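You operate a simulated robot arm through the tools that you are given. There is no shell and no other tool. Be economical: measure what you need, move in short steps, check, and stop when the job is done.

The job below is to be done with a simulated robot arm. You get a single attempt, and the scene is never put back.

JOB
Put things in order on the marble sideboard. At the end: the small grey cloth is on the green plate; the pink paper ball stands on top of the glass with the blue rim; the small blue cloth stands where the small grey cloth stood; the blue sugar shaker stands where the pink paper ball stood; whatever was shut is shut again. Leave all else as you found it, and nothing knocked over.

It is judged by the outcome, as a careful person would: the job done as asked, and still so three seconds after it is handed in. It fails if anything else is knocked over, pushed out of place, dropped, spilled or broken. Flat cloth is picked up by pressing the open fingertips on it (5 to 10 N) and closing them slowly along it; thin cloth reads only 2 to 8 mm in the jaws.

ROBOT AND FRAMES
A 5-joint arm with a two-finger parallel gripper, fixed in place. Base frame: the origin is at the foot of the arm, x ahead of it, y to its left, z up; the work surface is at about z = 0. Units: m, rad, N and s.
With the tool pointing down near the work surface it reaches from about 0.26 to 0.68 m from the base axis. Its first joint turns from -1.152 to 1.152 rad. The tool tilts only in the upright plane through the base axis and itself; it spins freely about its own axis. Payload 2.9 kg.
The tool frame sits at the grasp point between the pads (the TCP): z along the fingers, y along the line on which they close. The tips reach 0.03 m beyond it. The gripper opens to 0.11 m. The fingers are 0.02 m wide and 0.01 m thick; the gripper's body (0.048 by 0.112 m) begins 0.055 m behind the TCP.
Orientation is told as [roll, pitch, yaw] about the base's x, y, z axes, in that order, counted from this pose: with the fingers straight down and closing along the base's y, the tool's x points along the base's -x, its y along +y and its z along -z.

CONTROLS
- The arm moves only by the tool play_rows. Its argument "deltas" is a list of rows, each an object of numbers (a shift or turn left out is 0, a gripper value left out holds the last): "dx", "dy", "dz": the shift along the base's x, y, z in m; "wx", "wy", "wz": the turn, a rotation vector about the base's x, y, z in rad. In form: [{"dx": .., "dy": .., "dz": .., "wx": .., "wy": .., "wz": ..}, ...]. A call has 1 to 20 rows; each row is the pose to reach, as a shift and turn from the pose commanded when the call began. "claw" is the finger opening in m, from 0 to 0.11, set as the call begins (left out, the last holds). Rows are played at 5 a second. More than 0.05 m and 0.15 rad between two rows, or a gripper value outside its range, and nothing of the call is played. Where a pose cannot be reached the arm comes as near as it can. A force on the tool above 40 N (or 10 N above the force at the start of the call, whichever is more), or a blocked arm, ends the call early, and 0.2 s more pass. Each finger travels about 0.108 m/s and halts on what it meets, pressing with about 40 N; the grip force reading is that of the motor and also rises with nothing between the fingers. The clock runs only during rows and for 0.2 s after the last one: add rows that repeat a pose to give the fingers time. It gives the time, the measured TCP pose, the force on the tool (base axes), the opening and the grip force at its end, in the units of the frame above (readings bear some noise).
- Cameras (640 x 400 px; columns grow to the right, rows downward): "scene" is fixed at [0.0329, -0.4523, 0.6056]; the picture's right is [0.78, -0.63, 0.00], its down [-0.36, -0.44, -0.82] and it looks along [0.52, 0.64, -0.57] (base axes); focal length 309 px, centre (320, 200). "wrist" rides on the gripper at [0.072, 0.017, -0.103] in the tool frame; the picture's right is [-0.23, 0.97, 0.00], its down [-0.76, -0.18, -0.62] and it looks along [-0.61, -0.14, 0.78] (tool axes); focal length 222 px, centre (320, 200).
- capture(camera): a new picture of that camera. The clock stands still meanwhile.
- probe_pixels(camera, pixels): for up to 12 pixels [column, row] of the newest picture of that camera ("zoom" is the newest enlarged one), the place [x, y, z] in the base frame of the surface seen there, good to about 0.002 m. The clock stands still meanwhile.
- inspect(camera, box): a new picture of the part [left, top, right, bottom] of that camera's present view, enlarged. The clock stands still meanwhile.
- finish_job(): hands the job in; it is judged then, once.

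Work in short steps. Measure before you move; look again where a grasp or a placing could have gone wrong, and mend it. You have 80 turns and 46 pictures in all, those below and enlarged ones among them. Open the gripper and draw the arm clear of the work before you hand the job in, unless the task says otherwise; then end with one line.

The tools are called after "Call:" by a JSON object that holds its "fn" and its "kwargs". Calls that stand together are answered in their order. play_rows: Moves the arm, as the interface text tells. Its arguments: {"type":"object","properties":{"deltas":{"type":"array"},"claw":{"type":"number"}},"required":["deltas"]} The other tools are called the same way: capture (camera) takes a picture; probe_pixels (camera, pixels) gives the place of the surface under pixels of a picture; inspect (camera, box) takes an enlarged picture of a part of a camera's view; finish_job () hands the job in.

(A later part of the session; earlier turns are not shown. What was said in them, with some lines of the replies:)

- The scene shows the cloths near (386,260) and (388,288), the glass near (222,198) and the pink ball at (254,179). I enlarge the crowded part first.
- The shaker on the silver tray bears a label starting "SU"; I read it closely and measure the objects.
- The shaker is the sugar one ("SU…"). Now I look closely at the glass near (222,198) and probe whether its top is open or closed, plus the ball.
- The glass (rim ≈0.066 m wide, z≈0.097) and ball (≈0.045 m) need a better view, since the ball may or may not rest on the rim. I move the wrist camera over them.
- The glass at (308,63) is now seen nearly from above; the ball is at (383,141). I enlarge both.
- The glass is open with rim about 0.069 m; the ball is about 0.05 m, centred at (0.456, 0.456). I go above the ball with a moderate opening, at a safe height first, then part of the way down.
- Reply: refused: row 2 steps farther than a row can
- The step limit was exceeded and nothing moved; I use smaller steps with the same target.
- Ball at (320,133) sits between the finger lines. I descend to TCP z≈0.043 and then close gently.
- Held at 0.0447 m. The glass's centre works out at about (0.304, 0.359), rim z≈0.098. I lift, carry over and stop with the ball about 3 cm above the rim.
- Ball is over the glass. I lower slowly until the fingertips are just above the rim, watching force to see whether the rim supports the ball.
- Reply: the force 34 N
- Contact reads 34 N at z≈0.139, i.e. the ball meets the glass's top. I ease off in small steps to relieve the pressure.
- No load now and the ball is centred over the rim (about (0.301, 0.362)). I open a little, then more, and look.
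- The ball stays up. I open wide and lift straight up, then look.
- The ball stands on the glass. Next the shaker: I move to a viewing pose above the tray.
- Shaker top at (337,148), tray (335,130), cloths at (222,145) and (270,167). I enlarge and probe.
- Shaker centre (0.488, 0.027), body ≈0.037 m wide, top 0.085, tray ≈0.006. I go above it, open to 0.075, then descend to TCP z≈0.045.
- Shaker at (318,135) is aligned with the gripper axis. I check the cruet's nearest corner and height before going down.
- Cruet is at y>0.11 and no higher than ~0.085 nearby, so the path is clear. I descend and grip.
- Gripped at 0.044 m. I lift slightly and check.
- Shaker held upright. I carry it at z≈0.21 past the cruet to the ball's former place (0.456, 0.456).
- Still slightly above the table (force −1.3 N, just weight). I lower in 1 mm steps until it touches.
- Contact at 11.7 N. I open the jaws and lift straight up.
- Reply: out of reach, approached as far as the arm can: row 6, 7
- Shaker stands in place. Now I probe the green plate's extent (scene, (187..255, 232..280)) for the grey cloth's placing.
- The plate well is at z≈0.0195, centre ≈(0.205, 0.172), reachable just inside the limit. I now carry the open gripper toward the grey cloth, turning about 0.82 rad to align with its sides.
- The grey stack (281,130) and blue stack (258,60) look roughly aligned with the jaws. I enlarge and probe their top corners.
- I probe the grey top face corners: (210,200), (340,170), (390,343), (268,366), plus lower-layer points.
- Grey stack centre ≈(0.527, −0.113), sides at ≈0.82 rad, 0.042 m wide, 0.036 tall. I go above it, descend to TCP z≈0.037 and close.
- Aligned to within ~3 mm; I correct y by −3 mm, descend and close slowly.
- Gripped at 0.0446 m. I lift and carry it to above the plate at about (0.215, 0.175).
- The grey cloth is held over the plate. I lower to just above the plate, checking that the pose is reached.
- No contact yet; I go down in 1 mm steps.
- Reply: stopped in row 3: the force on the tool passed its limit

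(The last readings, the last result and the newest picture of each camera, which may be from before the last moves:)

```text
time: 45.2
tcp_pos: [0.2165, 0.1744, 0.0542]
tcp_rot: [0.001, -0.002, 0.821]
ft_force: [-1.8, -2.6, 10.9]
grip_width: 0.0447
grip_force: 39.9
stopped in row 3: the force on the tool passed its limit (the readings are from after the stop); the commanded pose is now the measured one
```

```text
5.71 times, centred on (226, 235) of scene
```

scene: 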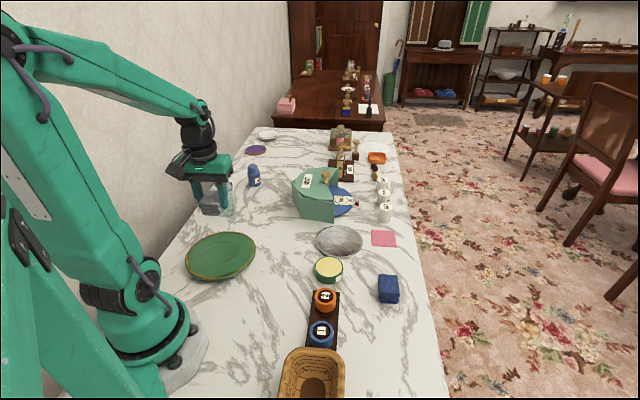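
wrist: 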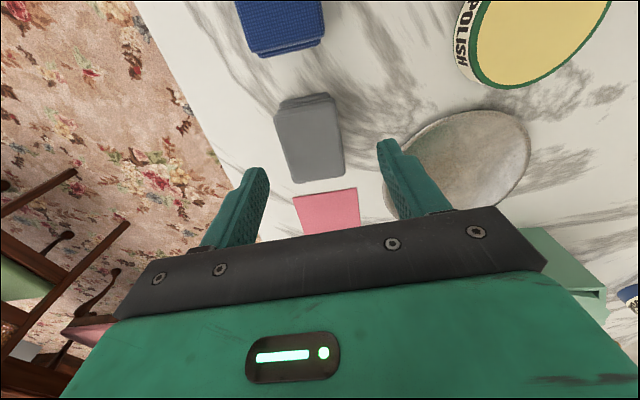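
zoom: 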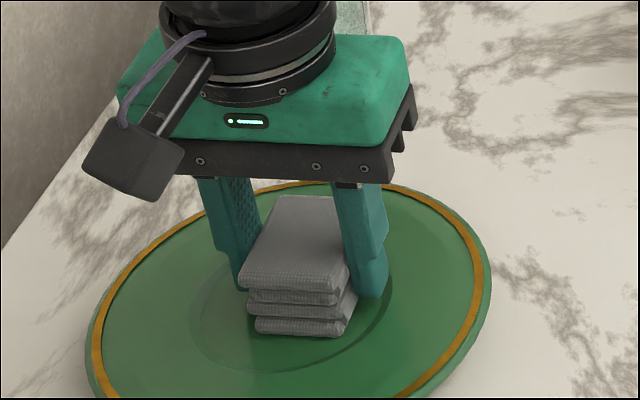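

Contact at 11 N, cloth in the plate's well. I open to 0.065 m, then lift.

Call:
{"fn": "play_rows", "kwargs": {"deltas": [{"dz": 0.001}, {"dz": 0.001}, {"dz": 0.001}], "claw": 0.065}}

Call:
{"fn": "play_rows", "kwargs": {"deltas": [{"dz": 0.03}, {"dz": 0.07}, {"dz": 0.11}, {"dz": 0.15}, {"dx": 0.025, "dy": -0.03, "dz": 0.17}, {"dx": 0.05, "dy": -0.06, "dz": 0.18}, {"dx": 0.07, "dy": -0.09, "dz": 0.19}, {"dx": 0.09, "dy": -0.12, "dz": 0.19}, {"dx": 0.11, "dy": -0.15, "dz": 0.19}, {"dx": 0.125, "dy": -0.18, "dz": 0.19}, {"dx": 0.14, "dy": -0.21, "dz": 0.19}, {"dx": 0.155, "dy": -0.245, "dz": 0.19}, {"dx": 0.165, "dy": -0.28, "dz": 0.19}, {"dx": 0.17, "dy": -0.315, "dz": 0.19}, {"dx": 0.17, "dy": -0.335, "dz": 0.19}, {"dx": 0.17, "dy": -0.335, "dz": 0.19}, {"dx": 0.17, "dy": -0.335, "dz": 0.19}]}}

Call:
{"fn": "capture", "kwargs": {"camera": "wrist"}}

Call:
{"fn": "inspect", "kwargs": {"camera": "scene", "box": [170, 160, 282, 290]}}

```text
time: 46.0
tcp_pos: [0.2162, 0.1738, 0.0566]
tcp_rot: [-0.002, -0.002, 0.821]
ft_force: [0.1, -0.1, 0.1]
grip_width: 0.0648
grip_force: 0.1
```

```text
time: 49.6
tcp_pos: [0.3871, -0.1596, 0.2476]
tcp_rot: [0.0, 0.0, 0.82]
ft_force: [0.1, -0.3, -0.5]
grip_width: 0.0651
grip_force: 0.0
```

```text
9 pictures are left
```

wrist: 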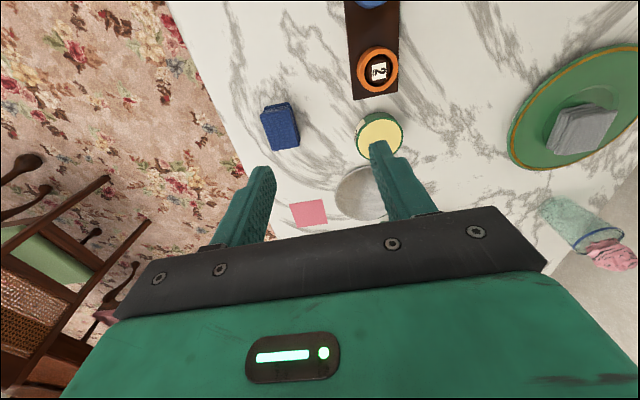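

```text
3.08 times, centred on (226, 225) of scene
```

zoom: 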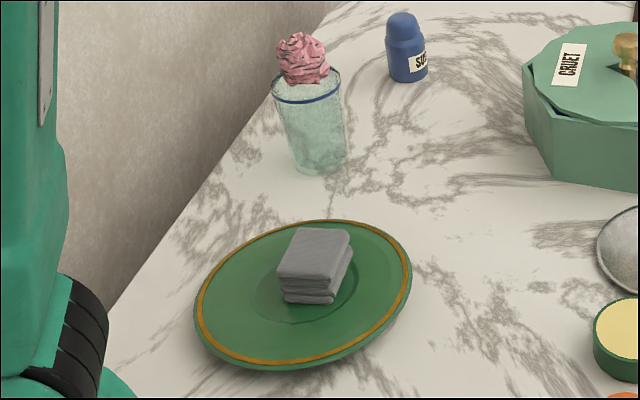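

The grey cloth lies on the plate. Now the blue stack at (281,127): I enlarge it for its corners.

Call:
{"fn": "inspect", "kwargs": {"camera": "wrist", "box": [217, 85, 345, 165]}}

```text
5.00 times, centred on (281, 125) of wrist
```

zoom: 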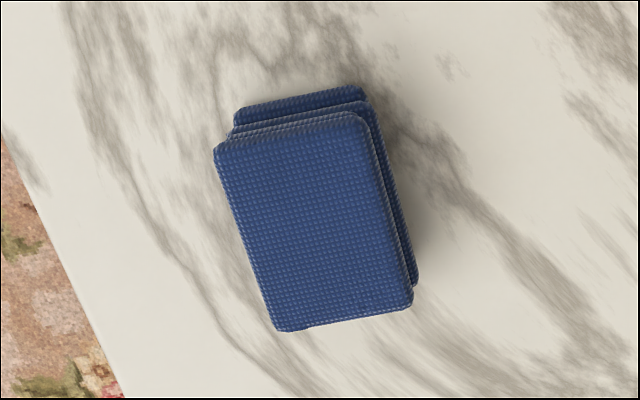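

Call:
{"fn": "probe_pixels", "kwargs": {"camera": "zoom", "pixels": [[220, 152], [358, 122], [407, 300], [280, 324], [310, 220], [243, 113], [355, 92], [416, 280], [394, 220], [245, 235]]}}

```text
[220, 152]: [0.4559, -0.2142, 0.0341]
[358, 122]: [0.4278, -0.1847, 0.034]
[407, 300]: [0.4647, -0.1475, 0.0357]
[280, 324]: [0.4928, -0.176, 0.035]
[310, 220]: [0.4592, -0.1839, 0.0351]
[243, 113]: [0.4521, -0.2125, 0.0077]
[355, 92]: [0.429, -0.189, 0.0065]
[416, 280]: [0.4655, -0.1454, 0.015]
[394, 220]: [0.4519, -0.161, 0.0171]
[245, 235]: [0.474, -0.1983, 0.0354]
```

Blue centre ≈(0.460, −0.180), sides ≈0.787 rad. I move above, descend to TCP z≈0.037 and close.

Call:
{"fn": "play_rows", "kwargs": {"deltas": [{"dx": 0.035, "dy": -0.01, "dz": -0.02, "wz": -0.035}, {"dx": 0.065, "dy": -0.018, "dz": -0.05, "wz": -0.035}, {"dx": 0.073, "dy": -0.021, "dz": -0.095, "wz": -0.035}, {"dx": 0.073, "dy": -0.021, "dz": -0.14, "wz": -0.035}, {"dx": 0.073, "dy": -0.021, "dz": -0.165, "wz": -0.035}, {"dx": 0.073, "dy": -0.021, "dz": -0.165, "wz": -0.035}, {"dx": 0.073, "dy": -0.021, "dz": -0.165, "wz": -0.035}], "claw": 0.075}}

Call:
{"fn": "capture", "kwargs": {"camera": "wrist"}}

```text
time: 51.2
tcp_pos: [0.4593, -0.1778, 0.0787]
tcp_rot: [0.0, 0.0, 0.786]
ft_force: [0.2, 0.3, -0.7]
grip_width: 0.075
grip_force: 0.0
```

```text
6 pictures are left
```

wrist: 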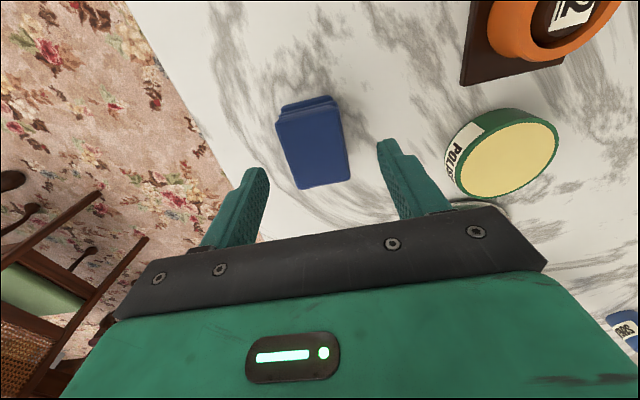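

Aligned like the grey one was. I correct −2 mm in y, descend and grip.

Call:
{"fn": "play_rows", "kwargs": {"deltas": [{"dx": 0.001, "dy": -0.002, "dz": -0.02}, {"dx": 0.001, "dy": -0.002, "dz": -0.036}, {"dx": 0.001, "dy": -0.002, "dz": -0.043}, {"dx": 0.001, "dy": -0.002, "dz": -0.043}, {"dx": 0.001, "dy": -0.002, "dz": -0.043}], "claw": 0.075}}

Call:
{"fn": "play_rows", "kwargs": {"deltas": [{"dz": 0}, {"dz": 0}, {"dz": 0}, {"dz": 0}], "claw": 0.034}}

```text
time: 52.5
tcp_pos: [0.4608, -0.1822, 0.036]
tcp_rot: [0.0, -0.001, 0.786]
ft_force: [0.5, -0.9, 0.6]
grip_width: 0.075
grip_force: 0.1
```

```text
time: 53.5
tcp_pos: [0.4609, -0.1814, 0.0361]
tcp_rot: [-0.001, -0.001, 0.784]
ft_force: [0.0, 0.2, 0.5]
grip_width: 0.0447
grip_force: 40.3
```

Gripped. The shift to the grey cloth's old place is (+0.068, +0.067) with +0.035 rad; I lift, carry and lower to just above the surface.

Call:
{"fn": "play_rows", "kwargs": {"deltas": [{"dz": 0.03}, {"dz": 0.06}, {"dz": 0.07}, {"dx": 0.023, "dy": 0.022, "dz": 0.07, "wz": 0.012}, {"dx": 0.046, "dy": 0.045, "dz": 0.07, "wz": 0.024}, {"dx": 0.068, "dy": 0.067, "dz": 0.07, "wz": 0.036}, {"dx": 0.068, "dy": 0.067, "dz": 0.07, "wz": 0.036}, {"dx": 0.068, "dy": 0.067, "dz": 0.04, "wz": 0.036}, {"dx": 0.068, "dy": 0.067, "dz": 0.015, "wz": 0.036}, {"dx": 0.068, "dy": 0.067, "dz": 0.005, "wz": 0.036}, {"dx": 0.068, "dy": 0.067, "dz": 0.002, "wz": 0.036}, {"dx": 0.068, "dy": 0.067, "dz": 0.002, "wz": 0.036}]}}

Call:
{"fn": "play_rows", "kwargs": {"deltas": [{"dz": -0.001}, {"dz": -0.002}, {"dz": -0.002}]}}

```text
time: 56.0
tcp_pos: [0.5268, -0.1172, 0.0386]
tcp_rot: [-0.001, 0.001, 0.82]
ft_force: [-0.8, -0.6, -1.2]
grip_width: 0.0445
grip_force: 40.3
```

```text
time: 56.9
tcp_pos: [0.5294, -0.1172, 0.0374]
tcp_rot: [0.0, -0.001, 0.82]
ft_force: [0.1, 0.2, 0.4]
grip_width: 0.0449
grip_force: 40.2
```

Still unloaded; I nudge y by +2 mm and lower another 1–2 mm to touch.

Call:
{"fn": "play_rows", "kwargs": {"deltas": [{"dy": 0.002}, {"dy": 0.002, "dz": -0.001}, {"dy": 0.002, "dz": -0.0015}, {"dy": 0.002, "dz": -0.0015}]}}

```text
time: 57.9
tcp_pos: [0.528, -0.1153, 0.0355]
tcp_rot: [-0.003, 0.0, 0.82]
ft_force: [-0.6, 3.8, 6.4]
grip_width: 0.0448
grip_force: 39.5
```

Contact at 6 N. I open, lift straight up and draw back.

Call:
{"fn": "play_rows", "kwargs": {"deltas": [{"dz": 0.0005}, {"dz": 0.0005}, {"dz": 0.0005}], "claw": 0.07}}

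Call:
{"fn": "play_rows", "kwargs": {"deltas": [{"dz": 0.03}, {"dz": 0.07}, {"dz": 0.11}, {"dz": 0.15}, {"dx": -0.03, "dz": 0.18}, {"dx": -0.06, "dy": 0.01, "dz": 0.2}, {"dx": -0.1, "dy": 0.02, "dz": 0.21}, {"dx": -0.14, "dy": 0.03, "dz": 0.22}, {"dx": -0.17, "dy": 0.04, "dz": 0.22}, {"dx": -0.17, "dy": 0.04, "dz": 0.22}]}}

Call:
{"fn": "capture", "kwargs": {"camera": "scene"}}

Call:
{"fn": "capture", "kwargs": {"camera": "wrist"}}

```text
time: 58.6
tcp_pos: [0.5283, -0.1146, 0.0357]
tcp_rot: [0.0, 0.001, 0.821]
ft_force: [0.2, -0.9, -0.6]
grip_width: 0.07
grip_force: 0.1
```

```text
time: 60.9
tcp_pos: [0.3562, -0.0769, 0.2557]
tcp_rot: [-0.001, 0.0, 0.82]
ft_force: [-0.6, -0.2, 0.3]
grip_width: 0.0703
grip_force: 0.0
```

```text
5 pictures are left
```

scene: 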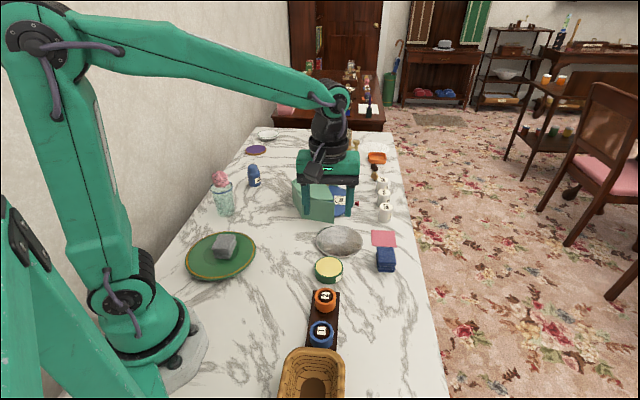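

```text
4 pictures are left
```

wrist: 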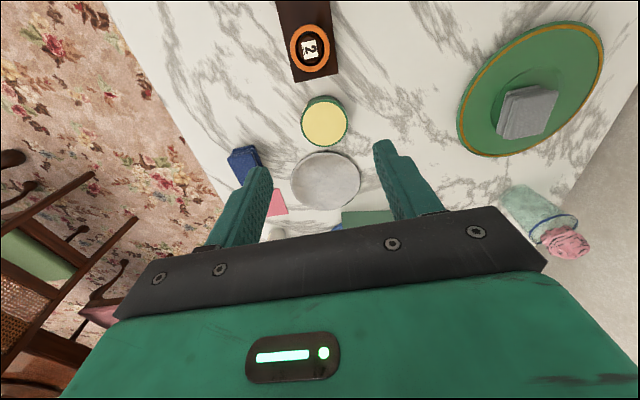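

All four objects look right: blue at (386,260), grey on plate (226,246), shaker (254,176), ball on glass (220,180). A last free probe confirms positions.

Call:
{"fn": "probe_pixels", "kwargs": {"camera": "scene", "pixels": [[385, 254], [386, 262], [220, 176], [254, 168], [254, 180], [226, 244]]}}

Call:
{"fn": "play_rows", "kwargs": {"deltas": [{"dz": 0.02}, {"dx": -0.02, "dy": 0.03, "dz": 0.04}, {"dx": -0.04, "dy": 0.06, "dz": 0.06}, {"dx": -0.04, "dy": 0.06, "dz": 0.06}]}}

```text
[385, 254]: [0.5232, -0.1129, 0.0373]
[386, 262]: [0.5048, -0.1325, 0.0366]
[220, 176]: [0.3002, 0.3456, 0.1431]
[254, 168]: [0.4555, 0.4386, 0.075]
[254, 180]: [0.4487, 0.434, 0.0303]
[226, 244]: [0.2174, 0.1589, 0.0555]
```

```text
time: 61.9
tcp_pos: [0.318, -0.0148, 0.3169]
tcp_rot: [0.0, 0.001, 0.819]
ft_force: [-0.9, -0.4, -0.1]
grip_width: 0.07
grip_force: 0.2
```

Positions match, nothing else was moved and the gripper is open and clear, so I hand in.

Call:
{"fn": "finish_job", "kwargs": {}}

```text
The job is handed in.
```

The job is handed in. The grey cloth is on the green plate, the pink ball is on the blue-rimmed glass, the blue cloth is where the grey one was, and the sugar shaker is where the ball was. I opened nothing, so whatever was shut stayed shut.
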